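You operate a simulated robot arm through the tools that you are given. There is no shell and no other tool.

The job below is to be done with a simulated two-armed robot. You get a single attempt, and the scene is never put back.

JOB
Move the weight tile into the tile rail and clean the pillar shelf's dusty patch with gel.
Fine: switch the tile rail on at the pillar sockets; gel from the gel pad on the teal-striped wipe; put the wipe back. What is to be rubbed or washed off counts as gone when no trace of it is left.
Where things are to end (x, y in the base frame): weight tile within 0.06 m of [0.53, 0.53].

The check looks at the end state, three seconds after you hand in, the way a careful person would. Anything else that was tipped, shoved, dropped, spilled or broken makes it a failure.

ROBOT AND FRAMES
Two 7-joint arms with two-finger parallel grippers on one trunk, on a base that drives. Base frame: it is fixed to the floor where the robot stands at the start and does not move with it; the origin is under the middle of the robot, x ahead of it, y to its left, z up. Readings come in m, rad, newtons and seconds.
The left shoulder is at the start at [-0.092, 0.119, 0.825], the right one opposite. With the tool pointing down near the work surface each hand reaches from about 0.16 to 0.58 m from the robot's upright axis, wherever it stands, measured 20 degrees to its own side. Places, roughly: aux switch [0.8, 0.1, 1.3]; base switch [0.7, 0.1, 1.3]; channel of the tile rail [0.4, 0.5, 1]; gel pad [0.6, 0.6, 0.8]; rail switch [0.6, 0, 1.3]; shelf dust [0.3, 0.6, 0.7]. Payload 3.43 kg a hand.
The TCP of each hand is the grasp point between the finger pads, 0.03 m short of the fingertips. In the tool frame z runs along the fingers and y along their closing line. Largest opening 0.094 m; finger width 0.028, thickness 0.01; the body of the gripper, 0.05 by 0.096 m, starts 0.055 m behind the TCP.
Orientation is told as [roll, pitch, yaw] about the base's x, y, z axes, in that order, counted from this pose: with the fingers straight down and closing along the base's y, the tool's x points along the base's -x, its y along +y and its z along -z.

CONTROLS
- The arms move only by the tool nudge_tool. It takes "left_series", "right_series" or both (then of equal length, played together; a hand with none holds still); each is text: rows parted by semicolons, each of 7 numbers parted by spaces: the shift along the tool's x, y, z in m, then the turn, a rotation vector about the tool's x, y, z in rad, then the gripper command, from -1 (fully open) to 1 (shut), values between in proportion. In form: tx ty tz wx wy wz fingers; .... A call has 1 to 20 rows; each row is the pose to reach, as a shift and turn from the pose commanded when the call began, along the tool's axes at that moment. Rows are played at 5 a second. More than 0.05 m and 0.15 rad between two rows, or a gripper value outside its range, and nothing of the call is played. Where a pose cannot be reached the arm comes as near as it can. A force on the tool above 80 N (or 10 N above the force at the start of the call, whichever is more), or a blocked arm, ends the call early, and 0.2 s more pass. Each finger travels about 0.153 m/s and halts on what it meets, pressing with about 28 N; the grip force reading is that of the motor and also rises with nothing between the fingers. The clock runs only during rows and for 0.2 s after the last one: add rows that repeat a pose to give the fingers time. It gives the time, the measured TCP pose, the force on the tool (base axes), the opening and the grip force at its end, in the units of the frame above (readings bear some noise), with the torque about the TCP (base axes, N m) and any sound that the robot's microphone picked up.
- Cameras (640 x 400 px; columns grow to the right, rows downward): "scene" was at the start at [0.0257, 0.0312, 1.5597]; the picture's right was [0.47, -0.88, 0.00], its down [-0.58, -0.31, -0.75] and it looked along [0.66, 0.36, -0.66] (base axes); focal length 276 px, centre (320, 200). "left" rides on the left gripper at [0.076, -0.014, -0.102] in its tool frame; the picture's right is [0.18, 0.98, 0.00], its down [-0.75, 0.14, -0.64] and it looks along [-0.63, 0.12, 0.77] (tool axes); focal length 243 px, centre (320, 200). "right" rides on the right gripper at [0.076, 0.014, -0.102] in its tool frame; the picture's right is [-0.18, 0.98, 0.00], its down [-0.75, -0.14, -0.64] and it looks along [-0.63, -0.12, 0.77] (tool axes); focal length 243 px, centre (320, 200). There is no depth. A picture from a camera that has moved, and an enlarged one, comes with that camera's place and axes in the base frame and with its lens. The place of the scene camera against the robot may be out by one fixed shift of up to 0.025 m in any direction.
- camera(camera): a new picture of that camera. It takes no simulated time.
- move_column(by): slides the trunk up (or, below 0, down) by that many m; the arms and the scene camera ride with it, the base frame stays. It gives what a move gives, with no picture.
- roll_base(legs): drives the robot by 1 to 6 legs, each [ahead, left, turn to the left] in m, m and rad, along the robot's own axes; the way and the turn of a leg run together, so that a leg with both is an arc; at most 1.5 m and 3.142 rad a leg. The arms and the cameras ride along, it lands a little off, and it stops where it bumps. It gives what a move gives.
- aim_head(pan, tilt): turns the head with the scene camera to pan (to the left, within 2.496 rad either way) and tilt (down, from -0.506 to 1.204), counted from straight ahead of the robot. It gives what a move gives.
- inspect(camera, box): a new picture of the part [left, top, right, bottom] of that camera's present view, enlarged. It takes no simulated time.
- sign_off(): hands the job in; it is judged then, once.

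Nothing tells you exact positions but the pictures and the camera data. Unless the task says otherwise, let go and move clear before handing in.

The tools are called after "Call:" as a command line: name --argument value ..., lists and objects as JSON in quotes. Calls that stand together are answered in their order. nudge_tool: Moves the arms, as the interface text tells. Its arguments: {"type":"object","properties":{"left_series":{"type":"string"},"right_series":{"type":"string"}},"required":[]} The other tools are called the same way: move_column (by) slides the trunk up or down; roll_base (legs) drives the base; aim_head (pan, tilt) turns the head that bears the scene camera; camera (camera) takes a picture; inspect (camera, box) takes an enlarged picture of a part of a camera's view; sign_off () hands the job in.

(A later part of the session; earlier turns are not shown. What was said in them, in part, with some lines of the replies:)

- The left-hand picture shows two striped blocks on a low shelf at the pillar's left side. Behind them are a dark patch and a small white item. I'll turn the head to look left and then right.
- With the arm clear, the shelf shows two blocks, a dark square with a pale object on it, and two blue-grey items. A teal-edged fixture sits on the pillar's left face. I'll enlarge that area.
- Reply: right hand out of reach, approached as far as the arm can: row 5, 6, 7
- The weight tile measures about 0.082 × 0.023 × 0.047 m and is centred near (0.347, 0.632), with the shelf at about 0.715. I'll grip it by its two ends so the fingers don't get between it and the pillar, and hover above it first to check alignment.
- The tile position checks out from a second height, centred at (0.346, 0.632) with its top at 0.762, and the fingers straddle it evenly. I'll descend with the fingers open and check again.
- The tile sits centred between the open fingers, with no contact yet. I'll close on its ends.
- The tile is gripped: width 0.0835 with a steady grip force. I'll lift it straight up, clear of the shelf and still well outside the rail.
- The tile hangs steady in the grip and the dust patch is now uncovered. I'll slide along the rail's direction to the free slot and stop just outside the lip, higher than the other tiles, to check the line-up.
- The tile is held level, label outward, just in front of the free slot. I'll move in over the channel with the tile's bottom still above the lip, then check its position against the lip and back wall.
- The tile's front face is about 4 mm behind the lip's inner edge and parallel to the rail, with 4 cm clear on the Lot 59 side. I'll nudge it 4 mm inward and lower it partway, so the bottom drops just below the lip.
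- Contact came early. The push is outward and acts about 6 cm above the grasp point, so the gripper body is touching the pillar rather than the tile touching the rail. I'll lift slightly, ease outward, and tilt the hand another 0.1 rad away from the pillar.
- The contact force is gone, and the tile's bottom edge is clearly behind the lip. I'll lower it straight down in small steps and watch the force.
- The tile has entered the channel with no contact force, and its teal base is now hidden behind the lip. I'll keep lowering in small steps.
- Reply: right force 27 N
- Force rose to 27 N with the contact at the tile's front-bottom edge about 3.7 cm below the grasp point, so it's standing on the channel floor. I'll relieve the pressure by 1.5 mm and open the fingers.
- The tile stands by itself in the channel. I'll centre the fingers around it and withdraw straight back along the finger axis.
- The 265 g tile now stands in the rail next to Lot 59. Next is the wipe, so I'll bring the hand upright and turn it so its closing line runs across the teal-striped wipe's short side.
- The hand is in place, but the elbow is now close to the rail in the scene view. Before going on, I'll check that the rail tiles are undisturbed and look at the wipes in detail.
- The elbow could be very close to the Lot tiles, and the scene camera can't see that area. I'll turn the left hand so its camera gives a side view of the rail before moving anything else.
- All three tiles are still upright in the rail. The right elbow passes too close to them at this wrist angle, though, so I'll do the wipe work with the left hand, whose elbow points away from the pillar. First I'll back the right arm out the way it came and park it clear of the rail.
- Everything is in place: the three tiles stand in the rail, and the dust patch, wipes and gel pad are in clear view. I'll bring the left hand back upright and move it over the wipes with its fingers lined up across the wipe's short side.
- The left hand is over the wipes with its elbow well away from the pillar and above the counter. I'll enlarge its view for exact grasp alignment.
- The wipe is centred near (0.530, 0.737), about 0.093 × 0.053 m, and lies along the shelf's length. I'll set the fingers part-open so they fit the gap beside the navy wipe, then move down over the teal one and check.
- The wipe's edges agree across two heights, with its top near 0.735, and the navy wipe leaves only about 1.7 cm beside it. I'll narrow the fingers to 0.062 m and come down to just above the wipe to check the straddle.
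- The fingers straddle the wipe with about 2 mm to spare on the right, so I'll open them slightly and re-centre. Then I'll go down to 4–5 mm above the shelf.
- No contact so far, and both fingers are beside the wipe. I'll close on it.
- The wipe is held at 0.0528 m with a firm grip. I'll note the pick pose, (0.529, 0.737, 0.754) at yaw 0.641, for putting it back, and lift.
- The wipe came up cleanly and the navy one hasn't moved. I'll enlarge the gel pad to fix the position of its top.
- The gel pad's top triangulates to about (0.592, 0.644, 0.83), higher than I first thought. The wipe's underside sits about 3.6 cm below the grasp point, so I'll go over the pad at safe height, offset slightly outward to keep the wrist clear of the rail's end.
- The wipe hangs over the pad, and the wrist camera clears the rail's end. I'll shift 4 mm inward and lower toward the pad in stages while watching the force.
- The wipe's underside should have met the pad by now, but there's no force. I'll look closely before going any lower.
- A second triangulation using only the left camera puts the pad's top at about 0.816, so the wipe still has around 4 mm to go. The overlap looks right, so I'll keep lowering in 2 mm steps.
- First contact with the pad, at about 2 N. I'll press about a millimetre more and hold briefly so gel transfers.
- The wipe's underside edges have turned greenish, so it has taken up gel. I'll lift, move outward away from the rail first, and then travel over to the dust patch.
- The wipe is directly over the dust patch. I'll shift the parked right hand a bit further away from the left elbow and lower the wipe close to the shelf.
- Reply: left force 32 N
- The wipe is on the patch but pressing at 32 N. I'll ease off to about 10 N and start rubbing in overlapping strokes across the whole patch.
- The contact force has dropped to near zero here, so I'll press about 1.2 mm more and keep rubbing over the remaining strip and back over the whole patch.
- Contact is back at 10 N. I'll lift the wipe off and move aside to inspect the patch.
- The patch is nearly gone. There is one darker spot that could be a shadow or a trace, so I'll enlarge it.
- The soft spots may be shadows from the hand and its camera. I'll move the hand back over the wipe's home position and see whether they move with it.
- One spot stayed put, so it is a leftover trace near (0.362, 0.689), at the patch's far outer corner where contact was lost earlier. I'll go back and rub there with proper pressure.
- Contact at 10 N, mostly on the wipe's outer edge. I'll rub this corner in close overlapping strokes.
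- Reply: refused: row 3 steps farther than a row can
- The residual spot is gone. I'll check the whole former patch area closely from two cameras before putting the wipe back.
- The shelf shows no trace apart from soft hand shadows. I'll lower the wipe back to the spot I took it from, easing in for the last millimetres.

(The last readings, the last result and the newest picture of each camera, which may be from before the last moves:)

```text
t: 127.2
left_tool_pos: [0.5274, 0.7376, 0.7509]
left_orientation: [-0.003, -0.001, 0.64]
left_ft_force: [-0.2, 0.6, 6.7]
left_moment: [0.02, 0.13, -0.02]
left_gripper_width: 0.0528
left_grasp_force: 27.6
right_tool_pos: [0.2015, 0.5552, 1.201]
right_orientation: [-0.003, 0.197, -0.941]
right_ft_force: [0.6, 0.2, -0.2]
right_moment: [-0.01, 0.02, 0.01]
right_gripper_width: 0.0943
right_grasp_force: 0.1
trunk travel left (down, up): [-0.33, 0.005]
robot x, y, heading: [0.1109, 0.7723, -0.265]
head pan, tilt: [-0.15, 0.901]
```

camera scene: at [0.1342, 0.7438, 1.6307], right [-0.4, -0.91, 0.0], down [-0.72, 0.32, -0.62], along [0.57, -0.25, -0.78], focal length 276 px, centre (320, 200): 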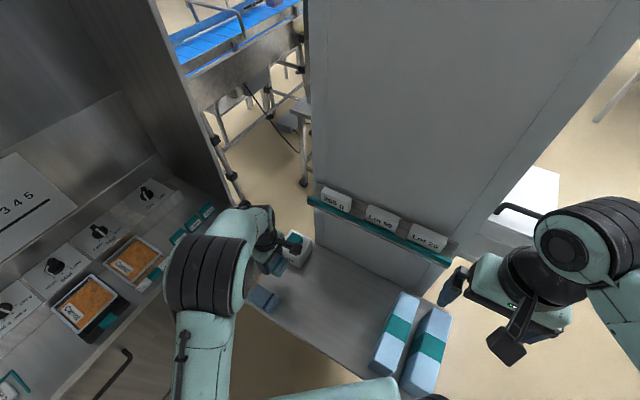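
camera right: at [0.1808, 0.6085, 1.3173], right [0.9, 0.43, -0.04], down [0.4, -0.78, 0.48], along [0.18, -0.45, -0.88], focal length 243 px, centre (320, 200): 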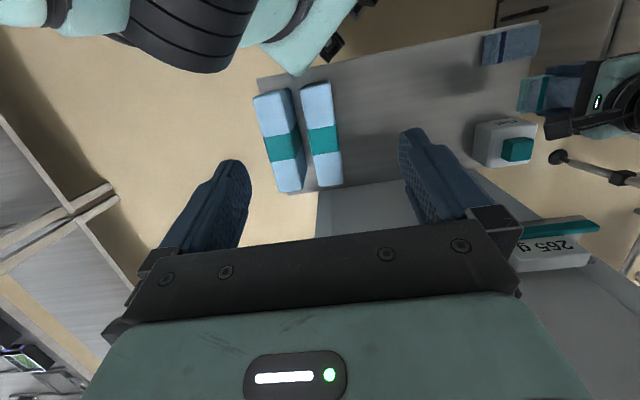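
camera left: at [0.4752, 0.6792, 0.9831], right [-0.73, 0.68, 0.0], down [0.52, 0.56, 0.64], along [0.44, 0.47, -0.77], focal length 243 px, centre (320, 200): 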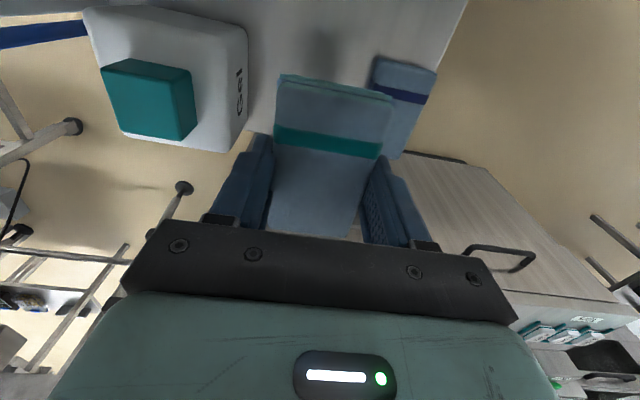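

The wipe has touched down, at about 7 N. I'll open only as wide as before, so as not to bump the navy wipe, and lift straight away.

Call:
nudge_tool --left_series "0 0 -0.0005 0 0 0 0.3; 0 0 -0.0005 0 0 0 -0.38; 0 0 -0.0005 0 0 0 -0.38; 0 0 -0.0005 0 0 0 -0.38; 0 0 -0.02 0 0 0 -0.38; 0 0 -0.05 0 0 0 -0.38; 0 0 -0.09 0 0 0 -0.38; 0 0 -0.13 0 0 0 -0.38; 0 0 -0.13 0 0 0 -0.38"

Call:
camera --camera "left"

Call:
inspect --camera "left" --box '[220, 20, 460, 170]'

```text
t: 129.2
left_tool_pos: [0.5286, 0.737, 0.8806]
left_orientation: [0.0, -0.001, 0.639]
left_ft_force: [-0.4, -0.1, 0.4]
left_moment: [0.01, -0.01, 0.0]
left_gripper_width: 0.0651
left_grasp_force: 0.1
right_tool_pos: [0.2014, 0.5554, 1.2013]
right_orientation: [-0.002, 0.199, -0.941]
right_ft_force: [0.2, 0.2, 0.2]
right_moment: [-0.03, 0.0, 0.01]
right_gripper_width: 0.0942
right_grasp_force: 0.0
trunk travel left (down, up): [-0.33, 0.005]
robot x, y, heading: [0.1151, 0.7744, -0.266]
head pan, tilt: [-0.15, 0.901]
```

```text
taken
camera left: at [0.4748, 0.6802, 0.9834], right [-0.73, 0.68, 0.0], down [0.52, 0.56, 0.64], along [0.44, 0.47, -0.77], focal length 243 px, centre (320, 200)
```

left: 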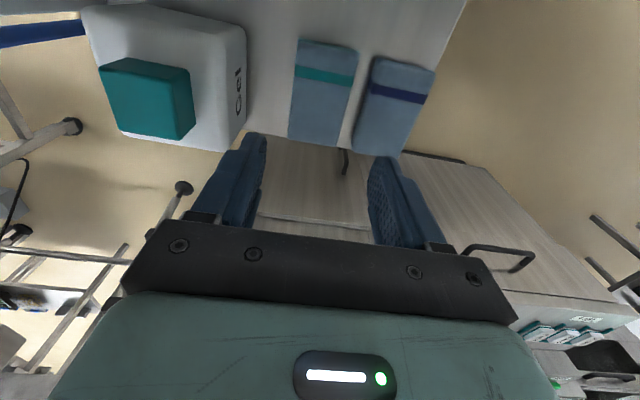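

```text
2.67 times, centred on (340, 95) of left
camera zoom: at [0.4748, 0.6802, 0.9834], right [-0.73, 0.68, 0.0], down [0.52, 0.56, 0.64], along [0.44, 0.47, -0.77], focal length 647 px, centre (267, 480)
```

zoom: 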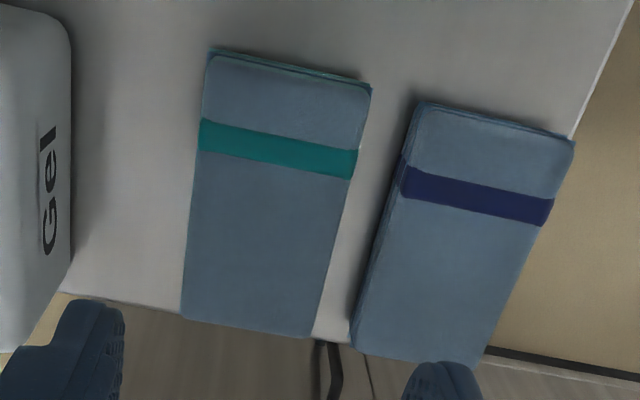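

The wipe is back beside the navy one in its original place. I'll raise and retract the left hand, then check the bare shelf once more without the hand's shadow.

Call:
nudge_tool --left_series "0 0 -0.045 0 0 0 -0.38; 0 0 -0.09 0 0 0 -0.38; 0 0 -0.135 0 0 0 -0.38; 0 0 -0.17 0 0 0 -0.38; -0.0025 0.0414 -0.19 0 0 0.09 -0.38; -0.005 0.0827 -0.21 0 0 0.18 -0.38; -0.0076 0.1241 -0.23 0 0 0.271 -0.38; -0.01 0.1654 -0.25 0 0 0.362 -0.38; -0.0127 0.2068 -0.27 0 0 0.452 -0.38; -0.0152 0.2482 -0.29 0 0 0.543 -0.38; -0.0178 0.2895 -0.31 0 0 0.633 -0.38; -0.0203 0.3309 -0.33 0 0 0.724 -0.38; -0.0229 0.3722 -0.35 0 0 0.814 -0.38; -0.0254 0.4136 -0.37 0 0 0.905 -0.38; -0.0254 0.4136 -0.37 0 0 0.905 -0.38"

Call:
camera --camera "scene"

Call:
inspect --camera "scene" --box '[240, 220, 400, 350]'

Call:
inspect --camera "right" --box '[250, 0, 570, 200]'

```text
t: 132.4
left_tool_pos: [0.3026, 1.0845, 1.2505]
left_orientation: [0.001, 0.001, -0.265]
left_ft_force: [0.1, -0.5, -0.3]
left_moment: [-0.01, 0.01, 0.01]
left_gripper_width: 0.0647
left_grasp_force: 0.0
right_tool_pos: [0.2016, 0.5553, 1.1998]
right_orientation: [0.0, 0.2, -0.942]
right_ft_force: [-0.3, 0.1, 0.0]
right_moment: [0.02, 0.03, 0.0]
right_gripper_width: 0.0941
right_grasp_force: 0.1
trunk travel left (down, up): [-0.33, 0.005]
robot x, y, heading: [0.1152, 0.7705, -0.265]
head pan, tilt: [-0.15, 0.901]
```

```text
taken
camera scene: at [0.1352, 0.7438, 1.6307], right [-0.4, -0.91, 0.0], down [-0.72, 0.32, -0.62], along [0.57, -0.25, -0.78], focal length 276 px, centre (320, 200)
```

scene: 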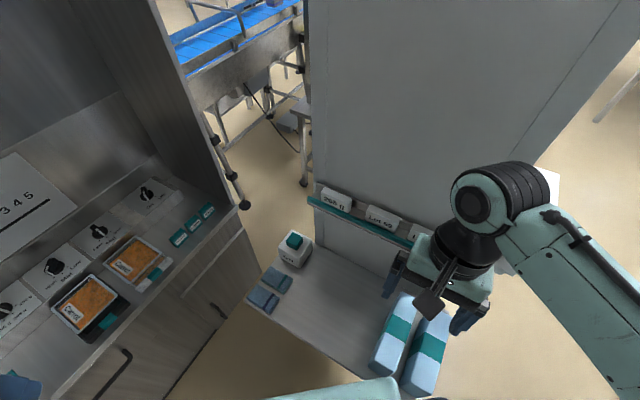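

```text
3.08 times, centred on (320, 285) of scene
camera zoom: at [0.1352, 0.7438, 1.6307], right [-0.4, -0.91, 0.0], down [-0.72, 0.32, -0.62], along [0.57, -0.25, -0.78], focal length 850 px, centre (320, -62)
```

zoom: 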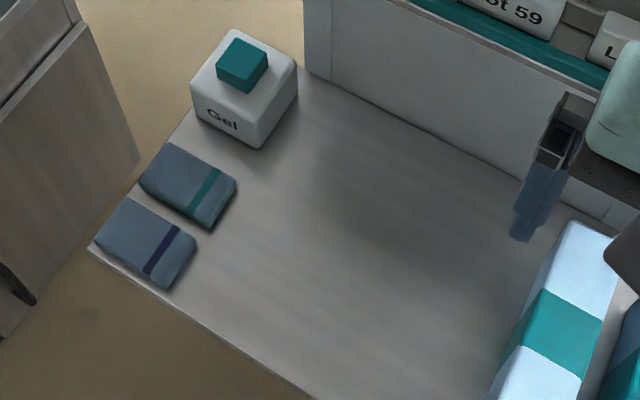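

```text
2.00 times, centred on (410, 100) of right
camera zoom: at [0.1813, 0.608, 1.3172], right [0.9, 0.43, -0.04], down [0.4, -0.78, 0.48], along [0.18, -0.45, -0.88], focal length 485 px, centre (140, 400)
```

zoom: 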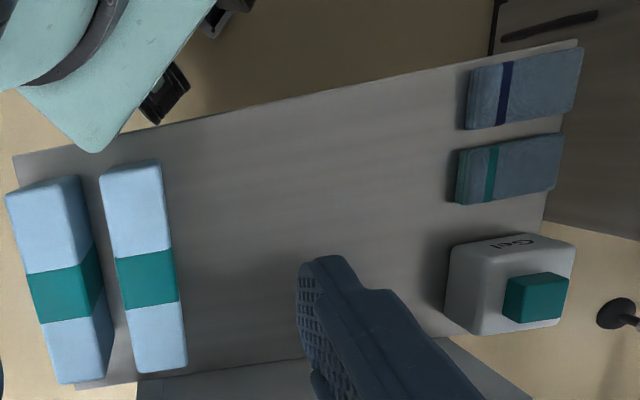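

The shelf is clean, and the wipes, gel pad, blocks and rail tiles are all in order. Next is the rail switch on the pillar's right face, so I'll back straight away from the shelf, turn to face the pillar in the open corridor, and drive around to the right.

Call:
roll_base --legs '[[-0.495, -0.628, 0]]'

Call:
roll_base --legs '[[0, 0, 0.903]]'

Call:
aim_head --pan -0.8 --tilt 0.6

Call:
camera --camera "scene"

```text
t: 138.4
left_tool_pos: [-0.3488, 0.6075, 1.2493]
left_orientation: [0.0, -0.001, -0.268]
left_ft_force: [-0.5, -0.1, 0.1]
left_moment: [-0.02, 0.0, -0.03]
left_gripper_width: 0.0649
left_grasp_force: 0.1
right_tool_pos: [-0.4526, 0.0799, 1.2002]
right_orientation: [-0.001, 0.2, -0.946]
right_ft_force: [-0.2, -0.3, -0.1]
right_moment: [0.0, -0.04, -0.02]
right_gripper_width: 0.0937
right_grasp_force: 0.1
trunk travel left (down, up): [-0.33, 0.005]
robot x, y, heading: [-0.5406, 0.2947, -0.269]
head pan, tilt: [-0.15, 0.901]
```

```text
t: 141.2
left_tool_pos: [-0.6611, 0.6393, 1.2493]
left_orientation: [0.001, 0.0, 0.621]
left_ft_force: [-0.3, 0.3, 0.0]
left_moment: [0.05, 0.02, -0.01]
left_gripper_width: 0.0647
left_grasp_force: 0.0
right_tool_pos: [-0.3165, 0.2283, 1.1997]
right_orientation: [-0.001, 0.199, -0.057]
right_ft_force: [-0.1, 0.4, 0.3]
right_moment: [-0.03, 0.01, 0.01]
right_gripper_width: 0.0939
right_grasp_force: 0.1
trunk travel left (down, up): [-0.33, 0.005]
robot x, y, heading: [-0.5414, 0.293, 0.621]
head pan, tilt: [-0.15, 0.901]
```

```text
t: 142.2
left_tool_pos: [-0.6621, 0.6407, 1.2498]
left_orientation: [0.001, -0.001, 0.622]
left_ft_force: [0.5, -1.0, -0.4]
left_moment: [-0.02, 0.01, 0.03]
left_gripper_width: 0.0648
left_grasp_force: 0.1
right_tool_pos: [-0.3172, 0.2285, 1.201]
right_orientation: [-0.002, 0.201, -0.056]
right_ft_force: [-0.5, 0.9, -0.1]
right_moment: [-0.02, 0.0, -0.04]
right_gripper_width: 0.0937
right_grasp_force: 0.0
trunk travel left (down, up): [-0.33, 0.005]
robot x, y, heading: [-0.5406, 0.2983, 0.619]
head pan, tilt: [-0.799, 0.6]
```

```text
taken
camera scene: at [-0.4936, 0.2456, 1.6555], right [-0.18, -0.98, 0.0], down [-0.56, 0.1, -0.82], along [0.81, -0.15, -0.57], focal length 276 px, centre (320, 200)
```

scene: 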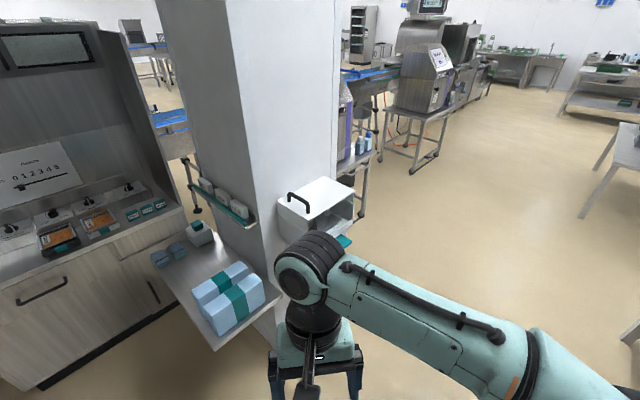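

The way across the front of the pillar is clear. I'll drive sideways to the right and then look at the pillar's right face.

Call:
roll_base --legs '[[0, -1.3, 0]]'

Call:
aim_head --pan 0.5 --tilt 0.3

Call:
camera --camera "scene"

```text
t: 154.0
left_tool_pos: [0.1057, -0.44, 1.2496]
left_orientation: [0.001, 0.002, 0.61]
left_ft_force: [-0.8, -0.2, -0.5]
left_moment: [-0.01, -0.02, -0.02]
left_gripper_width: 0.065
left_grasp_force: 0.0
right_tool_pos: [0.4473, -0.857, 1.2014]
right_orientation: [-0.002, 0.199, -0.066]
right_ft_force: [0.9, -0.8, 0.5]
right_moment: [0.04, 0.02, 0.02]
right_gripper_width: 0.0939
right_grasp_force: 0.1
trunk travel left (down, up): [-0.33, 0.005]
robot x, y, heading: [0.2264, -0.7859, 0.61]
head pan, tilt: [-0.799, 0.6]
```

```text
t: 155.5
left_tool_pos: [0.1065, -0.4408, 1.2493]
left_orientation: [-0.001, 0.001, 0.612]
left_ft_force: [-0.2, -0.5, 0.0]
left_moment: [-0.03, -0.02, -0.02]
left_gripper_width: 0.065
left_grasp_force: 0.0
right_tool_pos: [0.4475, -0.8561, 1.1992]
right_orientation: [-0.002, 0.2, -0.066]
right_ft_force: [-0.5, -0.2, -0.4]
right_moment: [0.02, -0.02, -0.04]
right_gripper_width: 0.0939
right_grasp_force: 0.0
trunk travel left (down, up): [-0.33, 0.005]
robot x, y, heading: [0.2263, -0.7842, 0.612]
head pan, tilt: [0.499, 0.3]
```

```text
taken
camera scene: at [0.2253, -0.7372, 1.683], right [0.9, -0.45, 0.0], down [-0.13, -0.26, -0.96], along [0.43, 0.85, -0.3], focal length 276 px, centre (320, 200)
```

scene: 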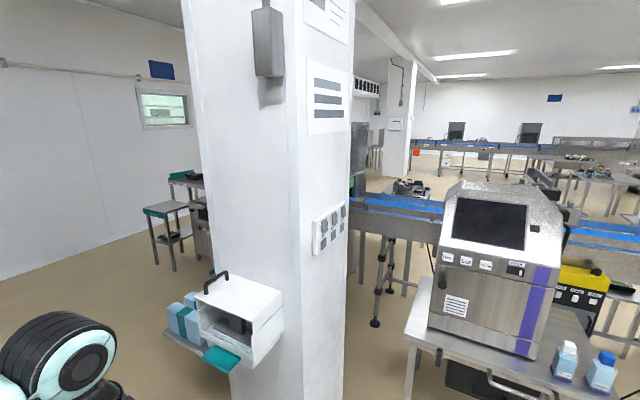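

The socket panel is now visible on the pillar's right face. I'll enlarge it.

Call:
inspect --camera "scene" --box '[295, 190, 365, 270]'

Call:
inspect --camera "scene" --box '[230, 0, 380, 270]'

```text
5.00 times, centred on (330, 230) of scene
camera zoom: at [0.2253, -0.7372, 1.683], right [0.9, -0.45, 0.0], down [-0.13, -0.26, -0.96], along [0.43, 0.85, -0.3], focal length 1381 px, centre (270, 50)
```

zoom: 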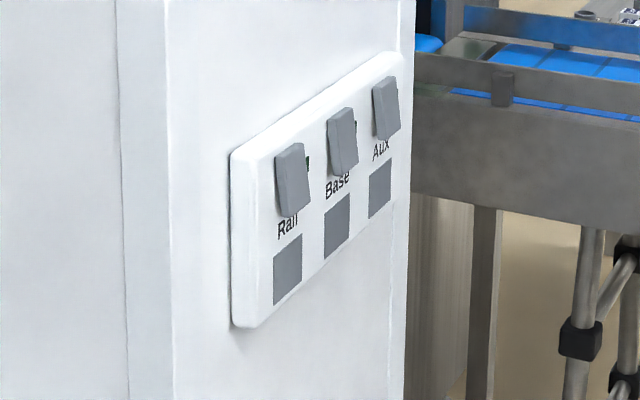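

```text
1.48 times, centred on (305, 135) of scene
camera zoom: at [0.2253, -0.7372, 1.683], right [0.9, -0.45, 0.0], down [-0.13, -0.26, -0.96], along [0.43, 0.85, -0.3], focal length 409 px, centre (342, 296)
```

zoom: 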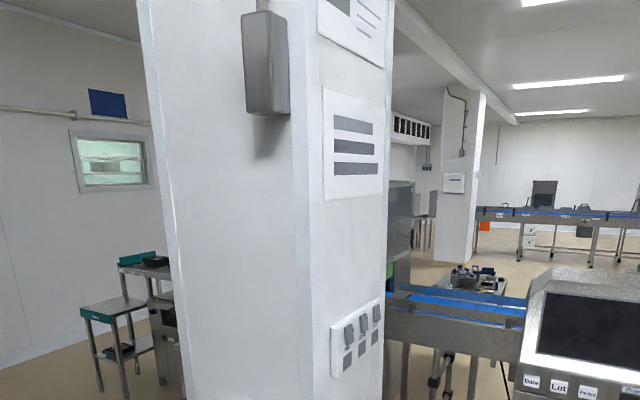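

The panel has three rockers, labelled Rail, Base and Aux, with Rail nearest the pillar's front edge. I'll drive forward into the open space beside the machine table and then turn left to face the panel.

Call:
roll_base --legs '[[0.4, 0, 0]]'

Call:
roll_base --legs '[[0, 0, 1.19]]'

Call:
aim_head --pan 0.0 --tilt 0.5

Call:
camera --camera "scene"

Call:
camera --camera "right"

```text
t: 158.0
left_tool_pos: [0.4329, -0.2124, 1.2492]
left_orientation: [0.001, -0.001, 0.612]
left_ft_force: [0.3, 0.2, 0.1]
left_moment: [0.01, 0.0, -0.02]
left_gripper_width: 0.0649
left_grasp_force: 0.0
right_tool_pos: [0.7746, -0.6274, 1.1999]
right_orientation: [-0.002, 0.199, -0.065]
right_ft_force: [-0.2, -0.8, 0.5]
right_moment: [-0.01, -0.02, -0.02]
right_gripper_width: 0.0939
right_grasp_force: 0.1
trunk travel left (down, up): [-0.33, 0.005]
robot x, y, heading: [0.5485, -0.5573, 0.611]
head pan, tilt: [0.499, 0.3]
```

```text
t: 161.4
left_tool_pos: [0.1869, -0.5426, 1.2489]
left_orientation: [0.0, 0.0, 1.809]
left_ft_force: [0.2, 0.5, -0.2]
left_moment: [0.01, -0.02, 0.0]
left_gripper_width: 0.0649
left_grasp_force: 0.1
right_tool_pos: [0.6969, -0.3753, 1.2001]
right_orientation: [-0.002, 0.199, 1.13]
right_ft_force: [-0.1, -0.3, 0.1]
right_moment: [-0.02, 0.0, -0.02]
right_gripper_width: 0.0941
right_grasp_force: 0.1
trunk travel left (down, up): [-0.33, 0.005]
robot x, y, heading: [0.5542, -0.5595, 1.807]
head pan, tilt: [0.499, 0.3]
```

```text
t: 162.3
left_tool_pos: [0.1865, -0.5427, 1.2506]
left_orientation: [-0.001, 0.0, 1.809]
left_ft_force: [-0.1, -0.2, 0.8]
left_moment: [0.03, 0.01, 0.01]
left_gripper_width: 0.065
left_grasp_force: 0.2
right_tool_pos: [0.6985, -0.3767, 1.202]
right_orientation: [-0.002, 0.198, 1.132]
right_ft_force: [-0.5, -0.1, -0.2]
right_moment: [-0.01, -0.02, 0.02]
right_gripper_width: 0.0943
right_grasp_force: 0.0
trunk travel left (down, up): [-0.33, 0.005]
robot x, y, heading: [0.5545, -0.5615, 1.811]
head pan, tilt: [0.0, 0.499]
```

```text
taken
camera scene: at [0.5367, -0.5211, 1.6646], right [0.97, 0.24, 0.0], down [0.11, -0.47, -0.88], along [-0.21, 0.85, -0.48], focal length 276 px, centre (320, 200)
```

scene: 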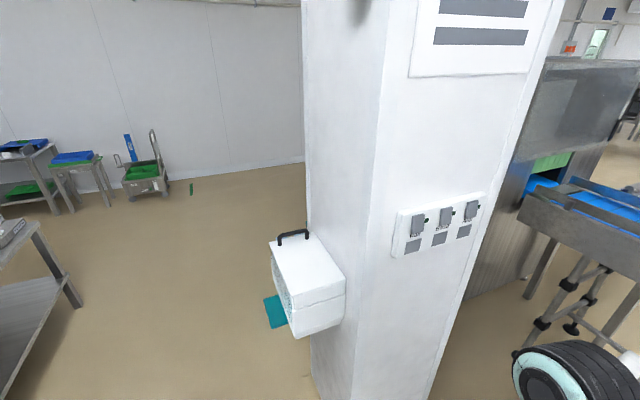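

```text
taken
camera right: at [0.6619, -0.419, 1.3173], right [-0.81, 0.58, -0.04], down [0.5, 0.72, 0.48], along [0.31, 0.37, -0.88], focal length 243 px, centre (320, 200)
```

right: 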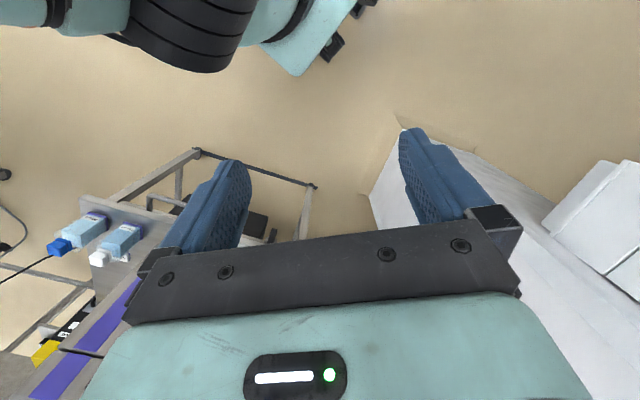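

I'm facing the panel now. I'll enlarge it to read the rocker states and fix their positions.

Call:
inspect --camera "scene" --box '[380, 180, 500, 270]'

Call:
inspect --camera "scene" --box '[395, 200, 445, 265]'

```text
4.44 times, centred on (440, 225) of scene
camera zoom: at [0.5367, -0.5211, 1.6646], right [0.97, 0.24, 0.0], down [0.11, -0.47, -0.88], along [-0.21, 0.85, -0.48], focal length 1227 px, centre (-213, 89)
```

zoom: 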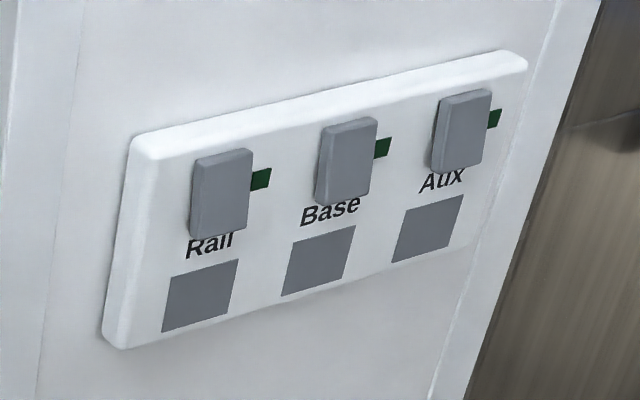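

```text
6.15 times, centred on (420, 232) of scene
camera zoom: at [0.5367, -0.5211, 1.6646], right [0.97, 0.24, 0.0], down [0.11, -0.47, -0.88], along [-0.21, 0.85, -0.48], focal length 1700 px, centre (-295, 0)
```

zoom: 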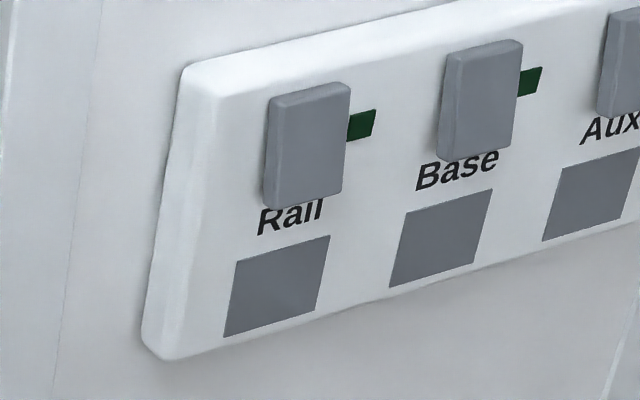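

All three indicators are dark, so everything is off. Each rocker's lower end sticks out, so I plan to push the lower half of "Rail". I'll bring the right hand upright, turn it toward the panel, and close the fingers to make a pushing tip.

Call:
nudge_tool --right_series "0 0 0 0 -0.1 0 -0.5; 0 0 0 0 -0.2 0 0; 0 0 0 0 -0.2 0 0.5; 0 0 0 0 -0.2 0 1; 0 0 0 0 -0.2 0 1"

Call:
nudge_tool --right_series "0 0 0 0 0 -0.135 1; 0 0 0 0 0 -0.27 1; 0 0 0 0 0 -0.405 1; 0 0 0 0 0 -0.54 1; 0 0 0 0 0 -0.675 1; 0 0 0 0 0 -0.81 1; 0 0 0 0 0 -0.945 1; 0 0 0 0 0 -1.077 1; 0 0 0 0 0 -1.077 1"

Call:
camera --camera "scene"

Call:
camera --camera "right"

```text
t: 163.5
left_tool_pos: [0.1884, -0.5425, 1.2494]
left_orientation: [0.0, 0.001, 1.808]
left_ft_force: [0.2, -0.5, 0.3]
left_moment: [-0.02, -0.03, 0.03]
left_gripper_width: 0.0649
left_grasp_force: 0.1
right_tool_pos: [0.6978, -0.3761, 1.2008]
right_orientation: [-0.002, -0.001, 1.133]
right_ft_force: [0.0, 0.1, 0.2]
right_moment: [0.03, 0.01, 0.01]
right_gripper_width: 0.0002
right_grasp_force: 27.7
trunk travel left (down, up): [-0.33, 0.005]
robot x, y, heading: [0.5491, -0.5563, 1.81]
head pan, tilt: [0.0, 0.499]
```

```text
t: 165.5
left_tool_pos: [0.1868, -0.5426, 1.2499]
left_orientation: [-0.001, 0.001, 1.81]
left_ft_force: [-0.4, -0.9, 0.3]
left_moment: [0.01, -0.01, -0.01]
left_gripper_width: 0.0648
left_grasp_force: 0.0
right_tool_pos: [0.6989, -0.3762, 1.2008]
right_orientation: [-0.002, 0.002, 2.212]
right_ft_force: [-0.1, 0.6, -0.3]
right_moment: [0.04, 0.0, -0.03]
right_gripper_width: 0.0002
right_grasp_force: 28.1
trunk travel left (down, up): [-0.33, 0.005]
robot x, y, heading: [0.5473, -0.5568, 1.806]
head pan, tilt: [0.0, 0.499]
```

```text
taken
camera scene: at [0.5368, -0.5211, 1.6646], right [0.97, 0.23, 0.0], down [0.11, -0.47, -0.88], along [-0.21, 0.85, -0.48], focal length 276 px, centre (320, 200)
```

scene: 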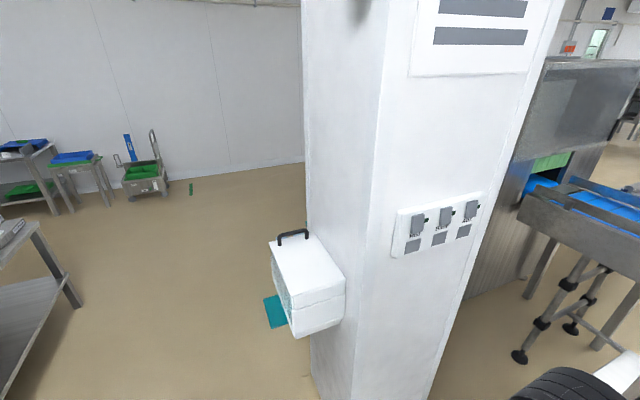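

```text
taken
camera right: at [0.7319, -0.4455, 1.3044], right [-0.9, -0.44, 0.0], down [-0.34, 0.69, 0.64], along [-0.28, 0.58, -0.77], focal length 243 px, centre (320, 200)
```

right: 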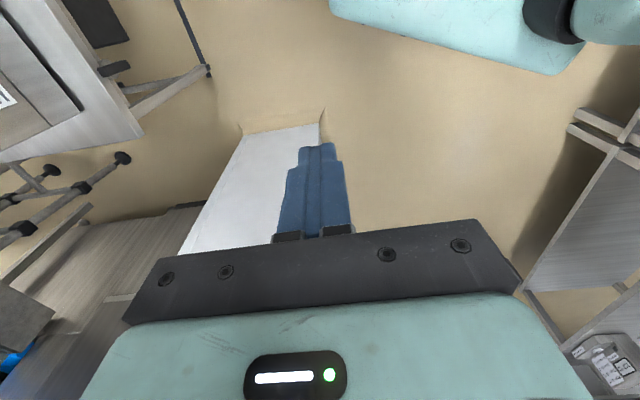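

Call:
nudge_tool --right_series "-0.0136 -0.0144 -0.0078 0 -0.133 0 1; -0.0273 -0.0289 -0.0156 0 -0.266 0 1; -0.0409 -0.0433 -0.0233 0 -0.4 0 1; -0.0545 -0.0578 -0.0311 0 -0.533 0 1; -0.0682 -0.0722 -0.0389 0 -0.666 0 1; -0.0818 -0.0867 -0.0467 0 -0.8 0 1; -0.0954 -0.1011 -0.0544 0 -0.933 0 1; -0.1091 -0.1156 -0.0622 0 -1.066 0 1; -0.1227 -0.13 -0.07 0 -1.2 0 1; -0.1227 -0.13 -0.07 0 -1.2 0 1"

Call:
camera --camera "right"

Call:
camera --camera "scene"

```text
t: 167.7
left_tool_pos: [0.1863, -0.5429, 1.2508]
left_orientation: [-0.001, 0.0, 1.808]
left_ft_force: [-0.3, -0.6, 1.1]
left_moment: [0.01, -0.02, 0.01]
left_gripper_width: 0.0651
left_grasp_force: 0.0
right_tool_pos: [0.7301, -0.1988, 1.2703]
right_orientation: [-0.003, -1.2, 2.213]
right_ft_force: [0.4, -0.3, -0.7]
right_moment: [-0.01, -0.01, -0.01]
right_gripper_width: 0.0001
right_grasp_force: 27.8
trunk travel left (down, up): [-0.33, 0.005]
robot x, y, heading: [0.5528, -0.5597, 1.806]
head pan, tilt: [0.0, 0.499]
```

```text
taken
camera right: at [0.7906, -0.3068, 1.2367], right [-0.83, -0.53, 0.17], down [0.31, -0.18, 0.93], along [-0.47, 0.83, 0.31], focal length 243 px, centre (320, 200)
```

right: 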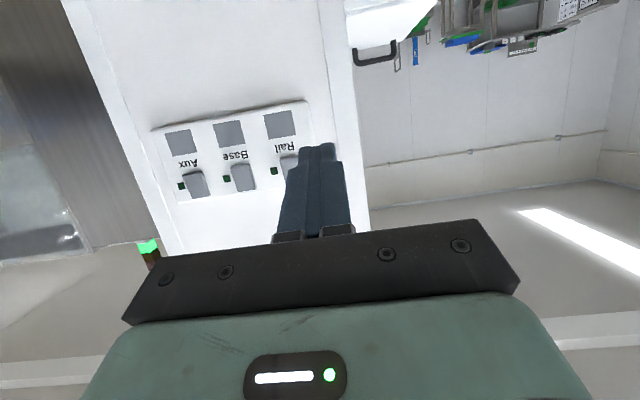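

```text
taken
camera scene: at [0.5364, -0.5213, 1.6646], right [0.97, 0.23, 0.0], down [0.11, -0.47, -0.88], along [-0.21, 0.85, -0.48], focal length 276 px, centre (320, 200)
```

scene: 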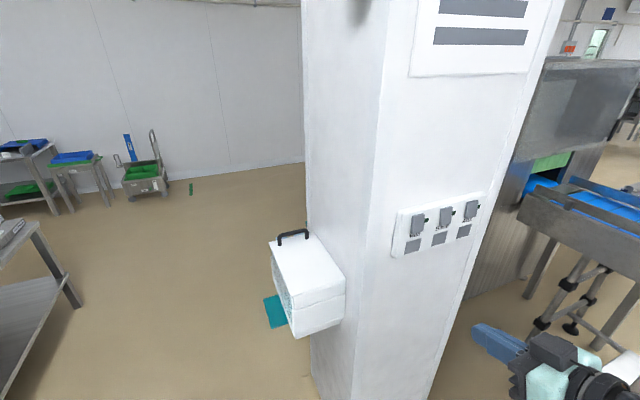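

The wrist camera sees the panel from below. I'll enlarge it to locate the Rail rocker accurately.

Call:
inspect --camera "right" --box '[140, 80, 360, 220]'

Call:
inspect --camera "scene" --box '[380, 180, 520, 370]'

```text
2.86 times, centred on (250, 150) of right
camera zoom: at [0.7906, -0.3068, 1.2367], right [-0.83, -0.53, 0.17], down [0.31, -0.18, 0.93], along [-0.47, 0.83, 0.31], focal length 693 px, centre (520, 343)
```

zoom: 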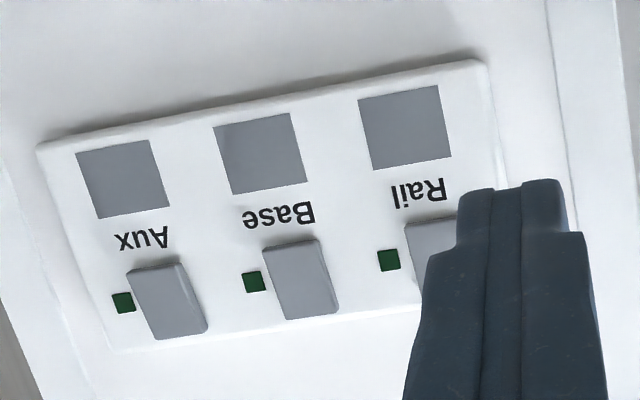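

```text
2.11 times, centred on (450, 275) of scene
camera zoom: at [0.5364, -0.5213, 1.6646], right [0.97, 0.23, 0.0], down [0.11, -0.47, -0.88], along [-0.21, 0.85, -0.48], focal length 581 px, centre (46, 42)
```

zoom: 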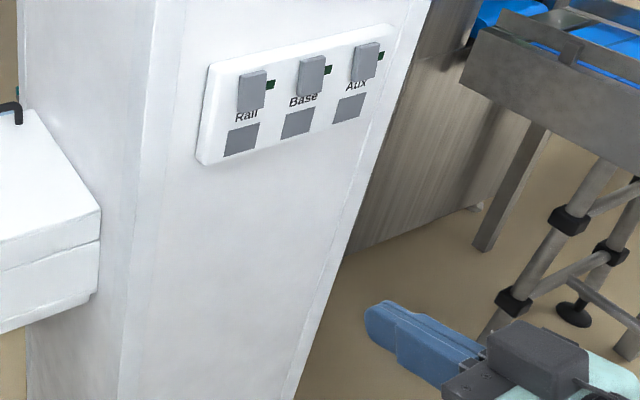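

Triangulating the Rail rocker shows its lower end is about 1 cm further out than its top. Its bottom edge is at z ≈ 1.284 and its centre at u ≈ 0.533, so pushing low at around (0.625, 0.052, 1.29) should flip it. I'll level the fingers and hover about 3.5 cm in front.

Call:
nudge_tool --right_series "-0.0154 -0.0109 0.0296 0 -0.05 0 1; -0.0308 -0.0218 0.0591 0 -0.1 0 1; -0.0462 -0.0328 0.0887 0 -0.15 0 1; -0.0615 -0.0437 0.1183 0 -0.2 0 1; -0.0769 -0.0546 0.1478 0 -0.25 0 1; -0.0923 -0.0655 0.1774 0 -0.3 0 1; -0.0923 -0.0655 0.1774 0 -0.3 0 1"

Call:
camera --camera "right"

Call:
inspect --camera "scene" --box '[380, 170, 540, 290]'

```text
t: 169.3
left_tool_pos: [0.1871, -0.543, 1.2491]
left_orientation: [0.001, 0.0, 1.808]
left_ft_force: [0.4, 0.6, -0.5]
left_moment: [0.01, -0.01, -0.03]
left_gripper_width: 0.0648
left_grasp_force: 0.1
right_tool_pos: [0.6646, -0.0008, 1.2956]
right_orientation: [-0.035, -1.5, 2.242]
right_ft_force: [-0.3, -0.2, 0.5]
right_moment: [0.0, -0.01, 0.01]
right_gripper_width: 0.0001
right_grasp_force: 28.0
trunk travel left (down, up): [-0.33, 0.005]
robot x, y, heading: [0.5504, -0.5569, 1.806]
head pan, tilt: [0.0, 0.499]
```

```text
taken
camera right: at [0.7165, -0.0962, 1.2262], right [-0.8, -0.57, 0.18], down [0.46, -0.39, 0.8], along [-0.39, 0.72, 0.58], focal length 243 px, centre (320, 200)
```

right: 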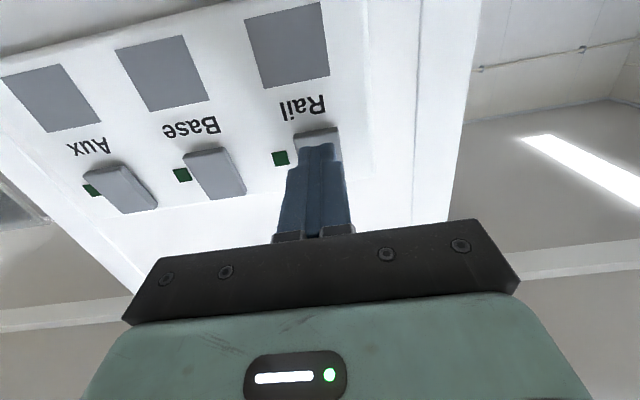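

```text
3.33 times, centred on (460, 230) of scene
camera zoom: at [0.5369, -0.5219, 1.6646], right [0.97, 0.23, 0.0], down [0.11, -0.46, -0.88], along [-0.21, 0.85, -0.48], focal length 921 px, centre (-147, 100)
```

zoom: 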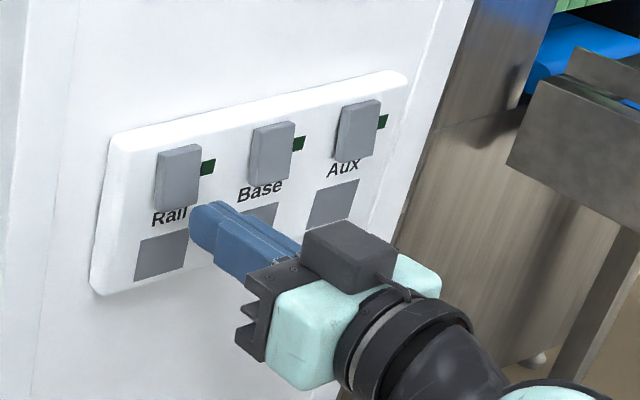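

The fingertip is lined up with the lower half of the Rail rocker. I'll drop it 3 mm and advance to just short of contact.

Call:
nudge_tool --right_series "0.003 0 0.01 0 0 0 1; 0.003 0 0.02 0 0 0 1; 0.003 0 0.03 0 0 0 1; 0.003 0 0.03 0 0 0 1"

Call:
inspect --camera "scene" --box '[380, 170, 540, 290]'

Call:
inspect --camera "right" --box '[200, 80, 400, 240]'

```text
t: 170.3
left_tool_pos: [0.1916, -0.548, 1.2503]
left_orientation: [0.001, -0.005, 1.809]
left_ft_force: [0.3, 0.2, -0.6]
left_moment: [-0.01, 0.02, 0.0]
left_gripper_width: 0.0648
left_grasp_force: 0.1
right_tool_pos: [0.6518, 0.015, 1.286]
right_orientation: [-0.009, -1.499, 2.217]
right_ft_force: [20.9, -36.6, -12.5]
right_moment: [0.15, -0.03, 0.11]
right_gripper_width: 0.0
right_grasp_force: 28.1
trunk travel left (down, up): [-0.33, 0.005]
robot x, y, heading: [0.5511, -0.5574, 1.809]
head pan, tilt: [0.0, 0.499]
```

```text
3.33 times, centred on (460, 230) of scene
camera zoom: at [0.5419, -0.5283, 1.6646], right [0.97, 0.23, 0.0], down [0.11, -0.46, -0.88], along [-0.21, 0.86, -0.47], focal length 921 px, centre (-147, 100)
```

zoom: 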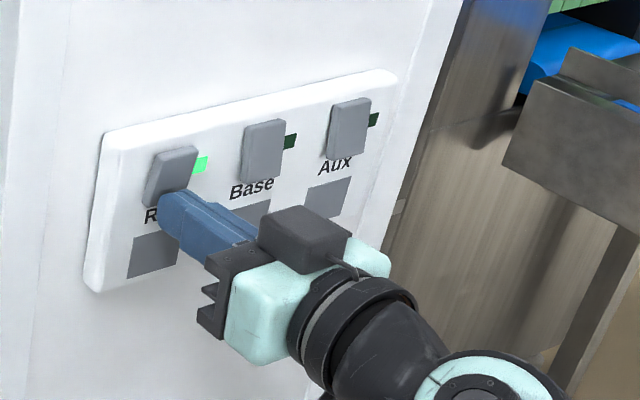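

```text
2.50 times, centred on (300, 160) of right
camera zoom: at [0.7034, -0.0786, 1.2192], right [-0.8, -0.57, 0.18], down [0.46, -0.39, 0.8], along [-0.39, 0.72, 0.57], focal length 606 px, centre (370, 300)
```

zoom: 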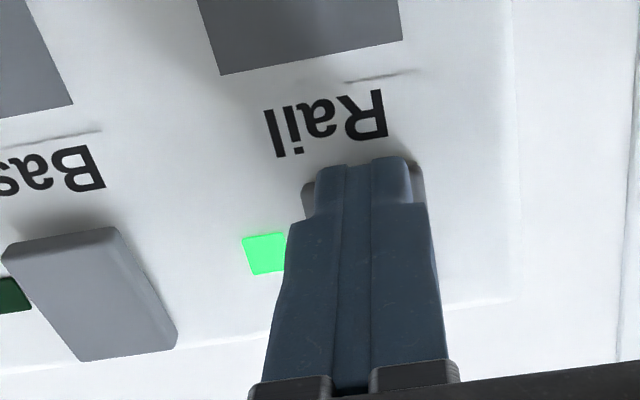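

The Rail rocker has flipped and its indicator is bright green, while Base and Aux stay dark. I'll back the finger straight off.

Call:
nudge_tool --right_series "0 0 -0.015 0 0 0 1; 0 0 -0.035 0 0 0 1; 0 0 -0.07 0 0 0 1; 0 0 -0.11 0 0 0 1; 0 0 -0.14 0 0 0 1; 0 0 -0.14 0 0 0 1"

Call:
inspect --camera "scene" --box '[380, 170, 540, 290]'

Call:
camera --camera "scene"

```text
t: 171.7
left_tool_pos: [0.1875, -0.5416, 1.2495]
left_orientation: [0.0, -0.001, 1.807]
left_ft_force: [-0.2, -0.1, -0.3]
left_moment: [0.03, 0.02, -0.03]
left_gripper_width: 0.065
left_grasp_force: 0.0
right_tool_pos: [0.7285, -0.0889, 1.2958]
right_orientation: [-0.025, -1.5, 2.234]
right_ft_force: [-0.2, 0.8, 0.0]
right_moment: [0.0, 0.02, 0.0]
right_gripper_width: 0.0
right_grasp_force: 28.3
trunk travel left (down, up): [-0.33, 0.005]
robot x, y, heading: [0.5522, -0.563, 1.806]
head pan, tilt: [0.0, 0.499]
```

```text
3.33 times, centred on (460, 230) of scene
camera zoom: at [0.5364, -0.5204, 1.6646], right [0.97, 0.23, 0.0], down [0.11, -0.47, -0.88], along [-0.21, 0.85, -0.48], focal length 921 px, centre (-147, 100)
```

zoom: 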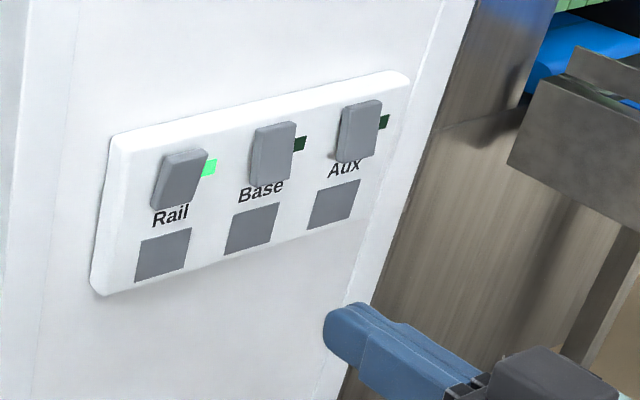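

```text
taken
camera scene: at [0.5364, -0.5204, 1.6646], right [0.97, 0.23, 0.0], down [0.11, -0.47, -0.88], along [-0.21, 0.85, -0.48], focal length 276 px, centre (320, 200)
```

scene: 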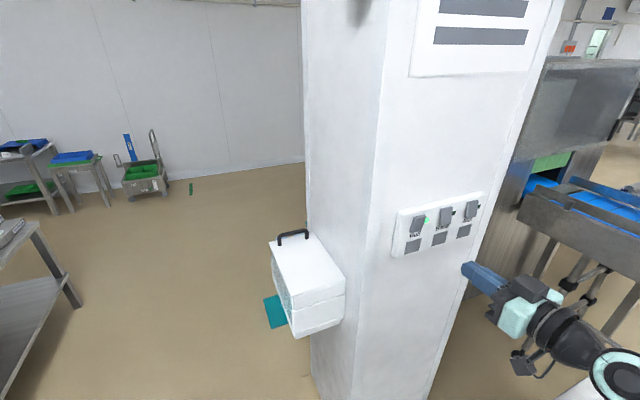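

The Rail switch stays on with a clear green light. I'll fold the right arm back and drive around to confirm the tile and shelf are still in order with the rail powered.

Call:
nudge_tool --right_series "0.0083 0.0174 -0.0184 0 0.136 0 1; 0.0165 0.0348 -0.0368 0 0.273 0 1; 0.0248 0.0522 -0.0551 0 0.409 0 1; 0.033 0.0696 -0.0735 0 0.545 0 1; 0.0413 0.087 -0.0919 0 0.682 0 1; 0.0495 0.1044 -0.1103 0 0.818 0 1; 0.0578 0.1218 -0.1287 0 0.955 0 1; 0.066 0.1392 -0.147 0 1.091 0 1; 0.0743 0.1566 -0.1654 0 1.227 0 1; 0.0825 0.174 -0.1838 0 1.364 0 1; 0.0908 0.1914 -0.2022 0 1.5 0 1; 0.0908 0.1914 -0.2022 0 1.5 0 1"

Call:
roll_base --legs '[[0, 0, -1.19]]'

Call:
roll_base --legs '[[-0.4, 0, 0], [0, 1.3, 0]]'

Call:
aim_head --pan -0.25 --tilt 0.45

Call:
camera --camera "scene"

```text
t: 174.3
left_tool_pos: [0.1875, -0.5428, 1.2495]
left_orientation: [0.002, 0.0, 1.807]
left_ft_force: [-0.1, -0.5, 1.0]
left_moment: [-0.01, -0.01, 0.01]
left_gripper_width: 0.0647
left_grasp_force: 0.1
right_tool_pos: [0.6989, -0.372, 1.2201]
right_orientation: [-0.003, 0.0, 2.21]
right_ft_force: [-0.8, 0.9, 0.9]
right_moment: [-0.02, -0.01, 0.01]
right_gripper_width: 0.0001
right_grasp_force: 28.0
trunk travel left (down, up): [-0.33, 0.005]
robot x, y, heading: [0.5502, -0.5557, 1.806]
head pan, tilt: [0.0, 0.499]
```

```text
t: 177.7
left_tool_pos: [0.4364, -0.2124, 1.2493]
left_orientation: [0.0, 0.001, 0.602]
left_ft_force: [-0.5, -0.3, -0.9]
left_moment: [-0.01, -0.02, -0.01]
left_gripper_width: 0.0648
left_grasp_force: 0.1
right_tool_pos: [0.7783, -0.6282, 1.2197]
right_orientation: [-0.002, -0.001, 1.003]
right_ft_force: [0.0, 0.7, -0.4]
right_moment: [-0.01, 0.01, -0.02]
right_gripper_width: 0.0
right_grasp_force: 28.1
trunk travel left (down, up): [-0.33, 0.005]
robot x, y, heading: [0.5527, -0.5574, 0.604]
head pan, tilt: [0.0, 0.499]
```

```text
t: 191.4
left_tool_pos: [-0.6074, 0.6515, 1.2496]
left_orientation: [-0.001, 0.0, 0.581]
left_ft_force: [-0.3, 0.5, 0.1]
left_moment: [0.02, 0.01, 0.03]
left_gripper_width: 0.065
left_grasp_force: 0.0
right_tool_pos: [-0.2738, 0.2274, 1.2193]
right_orientation: [-0.003, 0.0, 0.982]
right_ft_force: [0.1, -0.5, 0.0]
right_moment: [-0.02, 0.01, 0.01]
right_gripper_width: 0.0002
right_grasp_force: 27.7
trunk travel left (down, up): [-0.33, 0.005]
robot x, y, heading: [-0.5017, 0.2982, 0.58]
head pan, tilt: [0.0, 0.499]
```

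```text
t: 192.2
left_tool_pos: [-0.6068, 0.6522, 1.2498]
left_orientation: [-0.001, 0.0, 0.582]
left_ft_force: [0.4, 0.1, -0.1]
left_moment: [-0.03, -0.02, -0.01]
left_gripper_width: 0.0646
left_grasp_force: 0.0
right_tool_pos: [-0.2757, 0.2274, 1.2194]
right_orientation: [-0.002, 0.0, 0.982]
right_ft_force: [-0.5, 0.0, -0.8]
right_moment: [0.01, -0.02, 0.0]
right_gripper_width: 0.0
right_grasp_force: 28.4
trunk travel left (down, up): [-0.33, 0.005]
robot x, y, heading: [-0.4969, 0.3053, 0.579]
head pan, tilt: [-0.25, 0.45]
```

```text
taken
camera scene: at [-0.4542, 0.2998, 1.669], right [0.33, -0.95, 0.0], down [-0.41, -0.14, -0.9], along [0.85, 0.29, -0.44], focal length 276 px, centre (320, 200)
```

scene: 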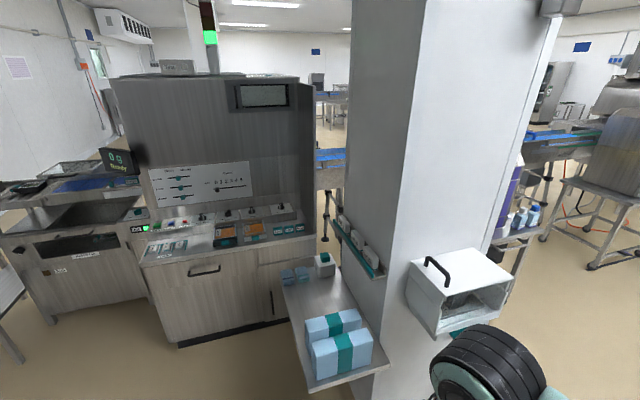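

Call:
inspect --camera "scene" --box '[260, 200, 400, 390]'

Call:
inspect --camera "scene" --box '[315, 200, 395, 290]'

Call:
inspect --camera "scene" --box '[400, 240, 520, 350]'

```text
2.11 times, centred on (330, 295) of scene
camera zoom: at [-0.4542, 0.2998, 1.669], right [0.33, -0.95, 0.0], down [-0.41, -0.14, -0.9], along [0.85, 0.29, -0.44], focal length 581 px, centre (299, 0)
```

zoom: 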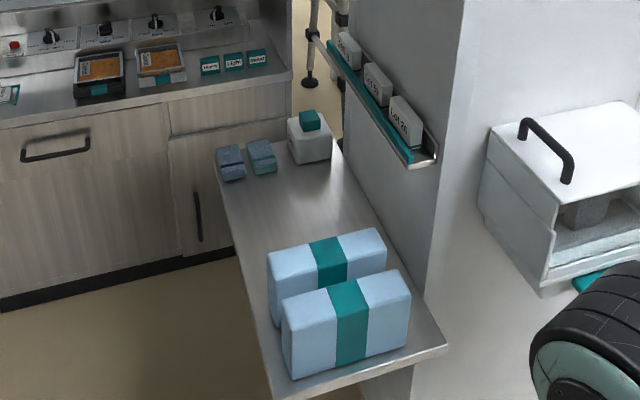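

```text
4.44 times, centred on (355, 245) of scene
camera zoom: at [-0.4542, 0.2998, 1.669], right [0.33, -0.95, 0.0], down [-0.41, -0.14, -0.9], along [0.85, 0.29, -0.44], focal length 1227 px, centre (164, 0)
```

zoom: 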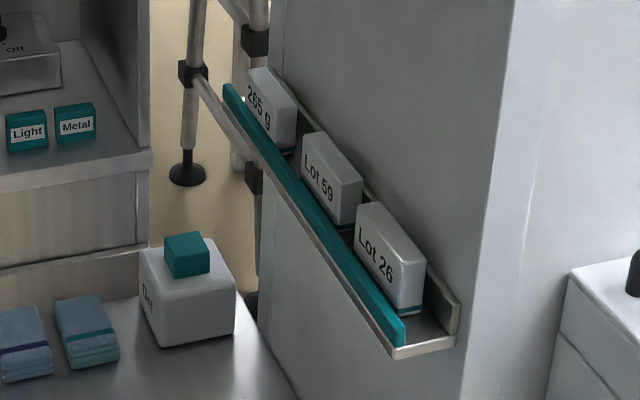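

```text
3.64 times, centred on (460, 295) of scene
camera zoom: at [-0.4542, 0.2998, 1.669], right [0.33, -0.95, 0.0], down [-0.41, -0.14, -0.9], along [0.85, 0.29, -0.44], focal length 1004 px, centre (-189, -146)
```

zoom: 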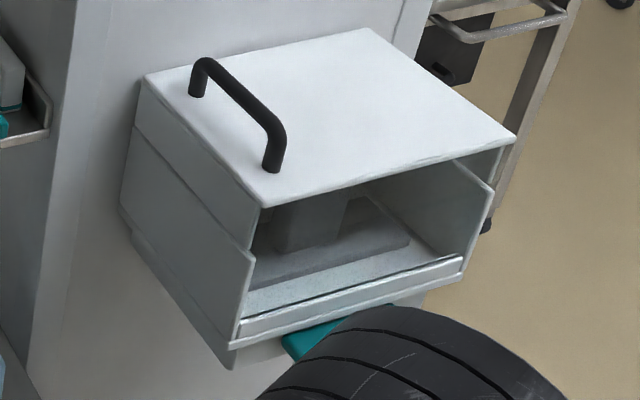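

The 265 g tile stands in the rail beside Lot 59 and Lot 26. The wipes, gel pad and blocks are in their places. I'll take one last close look at the cleaned part of the shelf.

Call:
inspect --camera "scene" --box '[275, 255, 365, 325]'

Call:
camera --camera "left"

Call:
camera --camera "right"

```text
5.71 times, centred on (320, 290) of scene
camera zoom: at [-0.4542, 0.2998, 1.669], right [0.33, -0.95, 0.0], down [-0.41, -0.14, -0.9], along [0.85, 0.29, -0.44], focal length 1578 px, centre (320, -314)
```

zoom: 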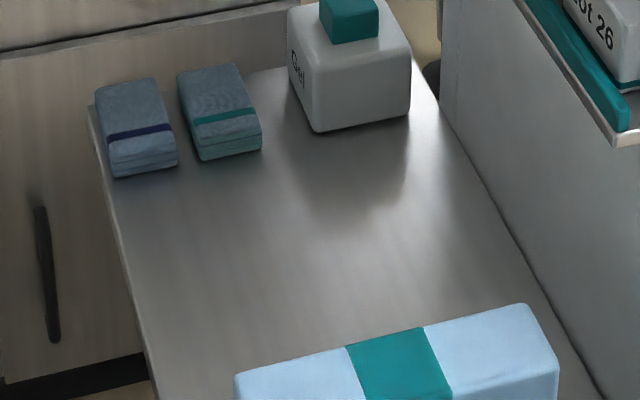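

```text
taken
camera left: at [-0.6642, 0.5978, 1.3524], right [-0.69, 0.72, 0.0], down [0.55, 0.53, 0.64], along [0.46, 0.45, -0.77], focal length 243 px, centre (320, 200)
```

left: 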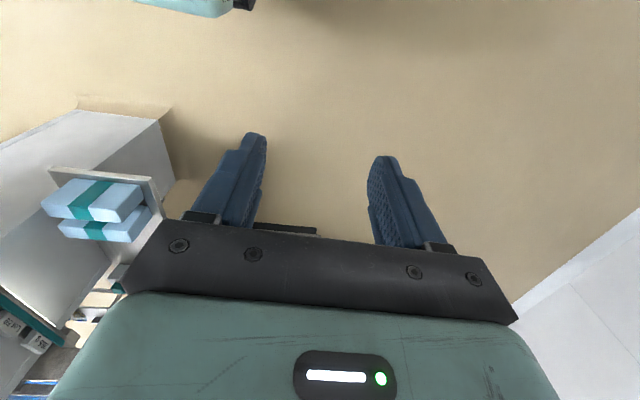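

```text
taken
camera right: at [-0.3298, 0.1718, 1.323], right [-0.71, 0.7, 0.0], down [0.54, 0.55, 0.64], along [0.45, 0.46, -0.77], focal length 243 px, centre (320, 200)
```

right: 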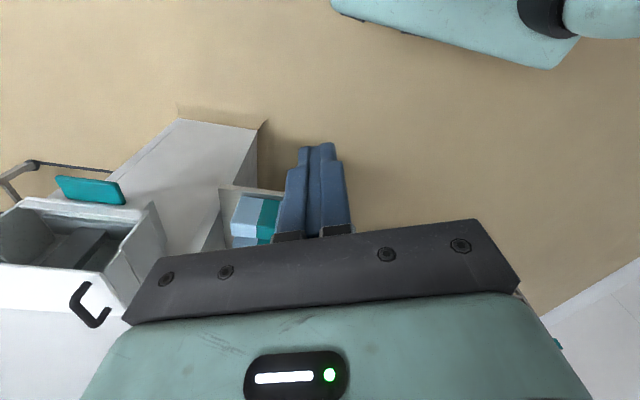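

The shelf shows no trace of dust, only soft shadows. The tile stands in the rail, the Rail switch is on, the wipe is back in its place, and both hands are empty and clear. I'm handing the job in.

Call:
sign_off

```text
The job is handed in.
```

The job is handed in. The result hasn't come back to me, so what follows is from my last camera views.

- **Weight tile:** the 265 g tile stands upright in the tile rail next to Lot 59. I estimate its centre at (0.52, 0.53), about 1 cm from the target and well inside the 0.06 m limit.
- **Rail switch:** the Rail rocker is on with a green light. Base and Aux are still off.
- **Dusty patch:** I cleaned it with gel on the teal-striped wipe. The first pass left a small spot at one corner, so I rubbed it again. After that I saw no trace, only soft shadows.
- **Wipe:** it is back in its original place beside the navy-striped one.
- **Everything else:** Lot 59, Lot 26, the blocks, the gel pad and the navy wipe look undisturbed. Both hands are empty and clear.

During placement, the gripper body touched the pillar with about 9 N while I lowered the tile. I backed off and tilted the hand. I saw no mark or movement from it.
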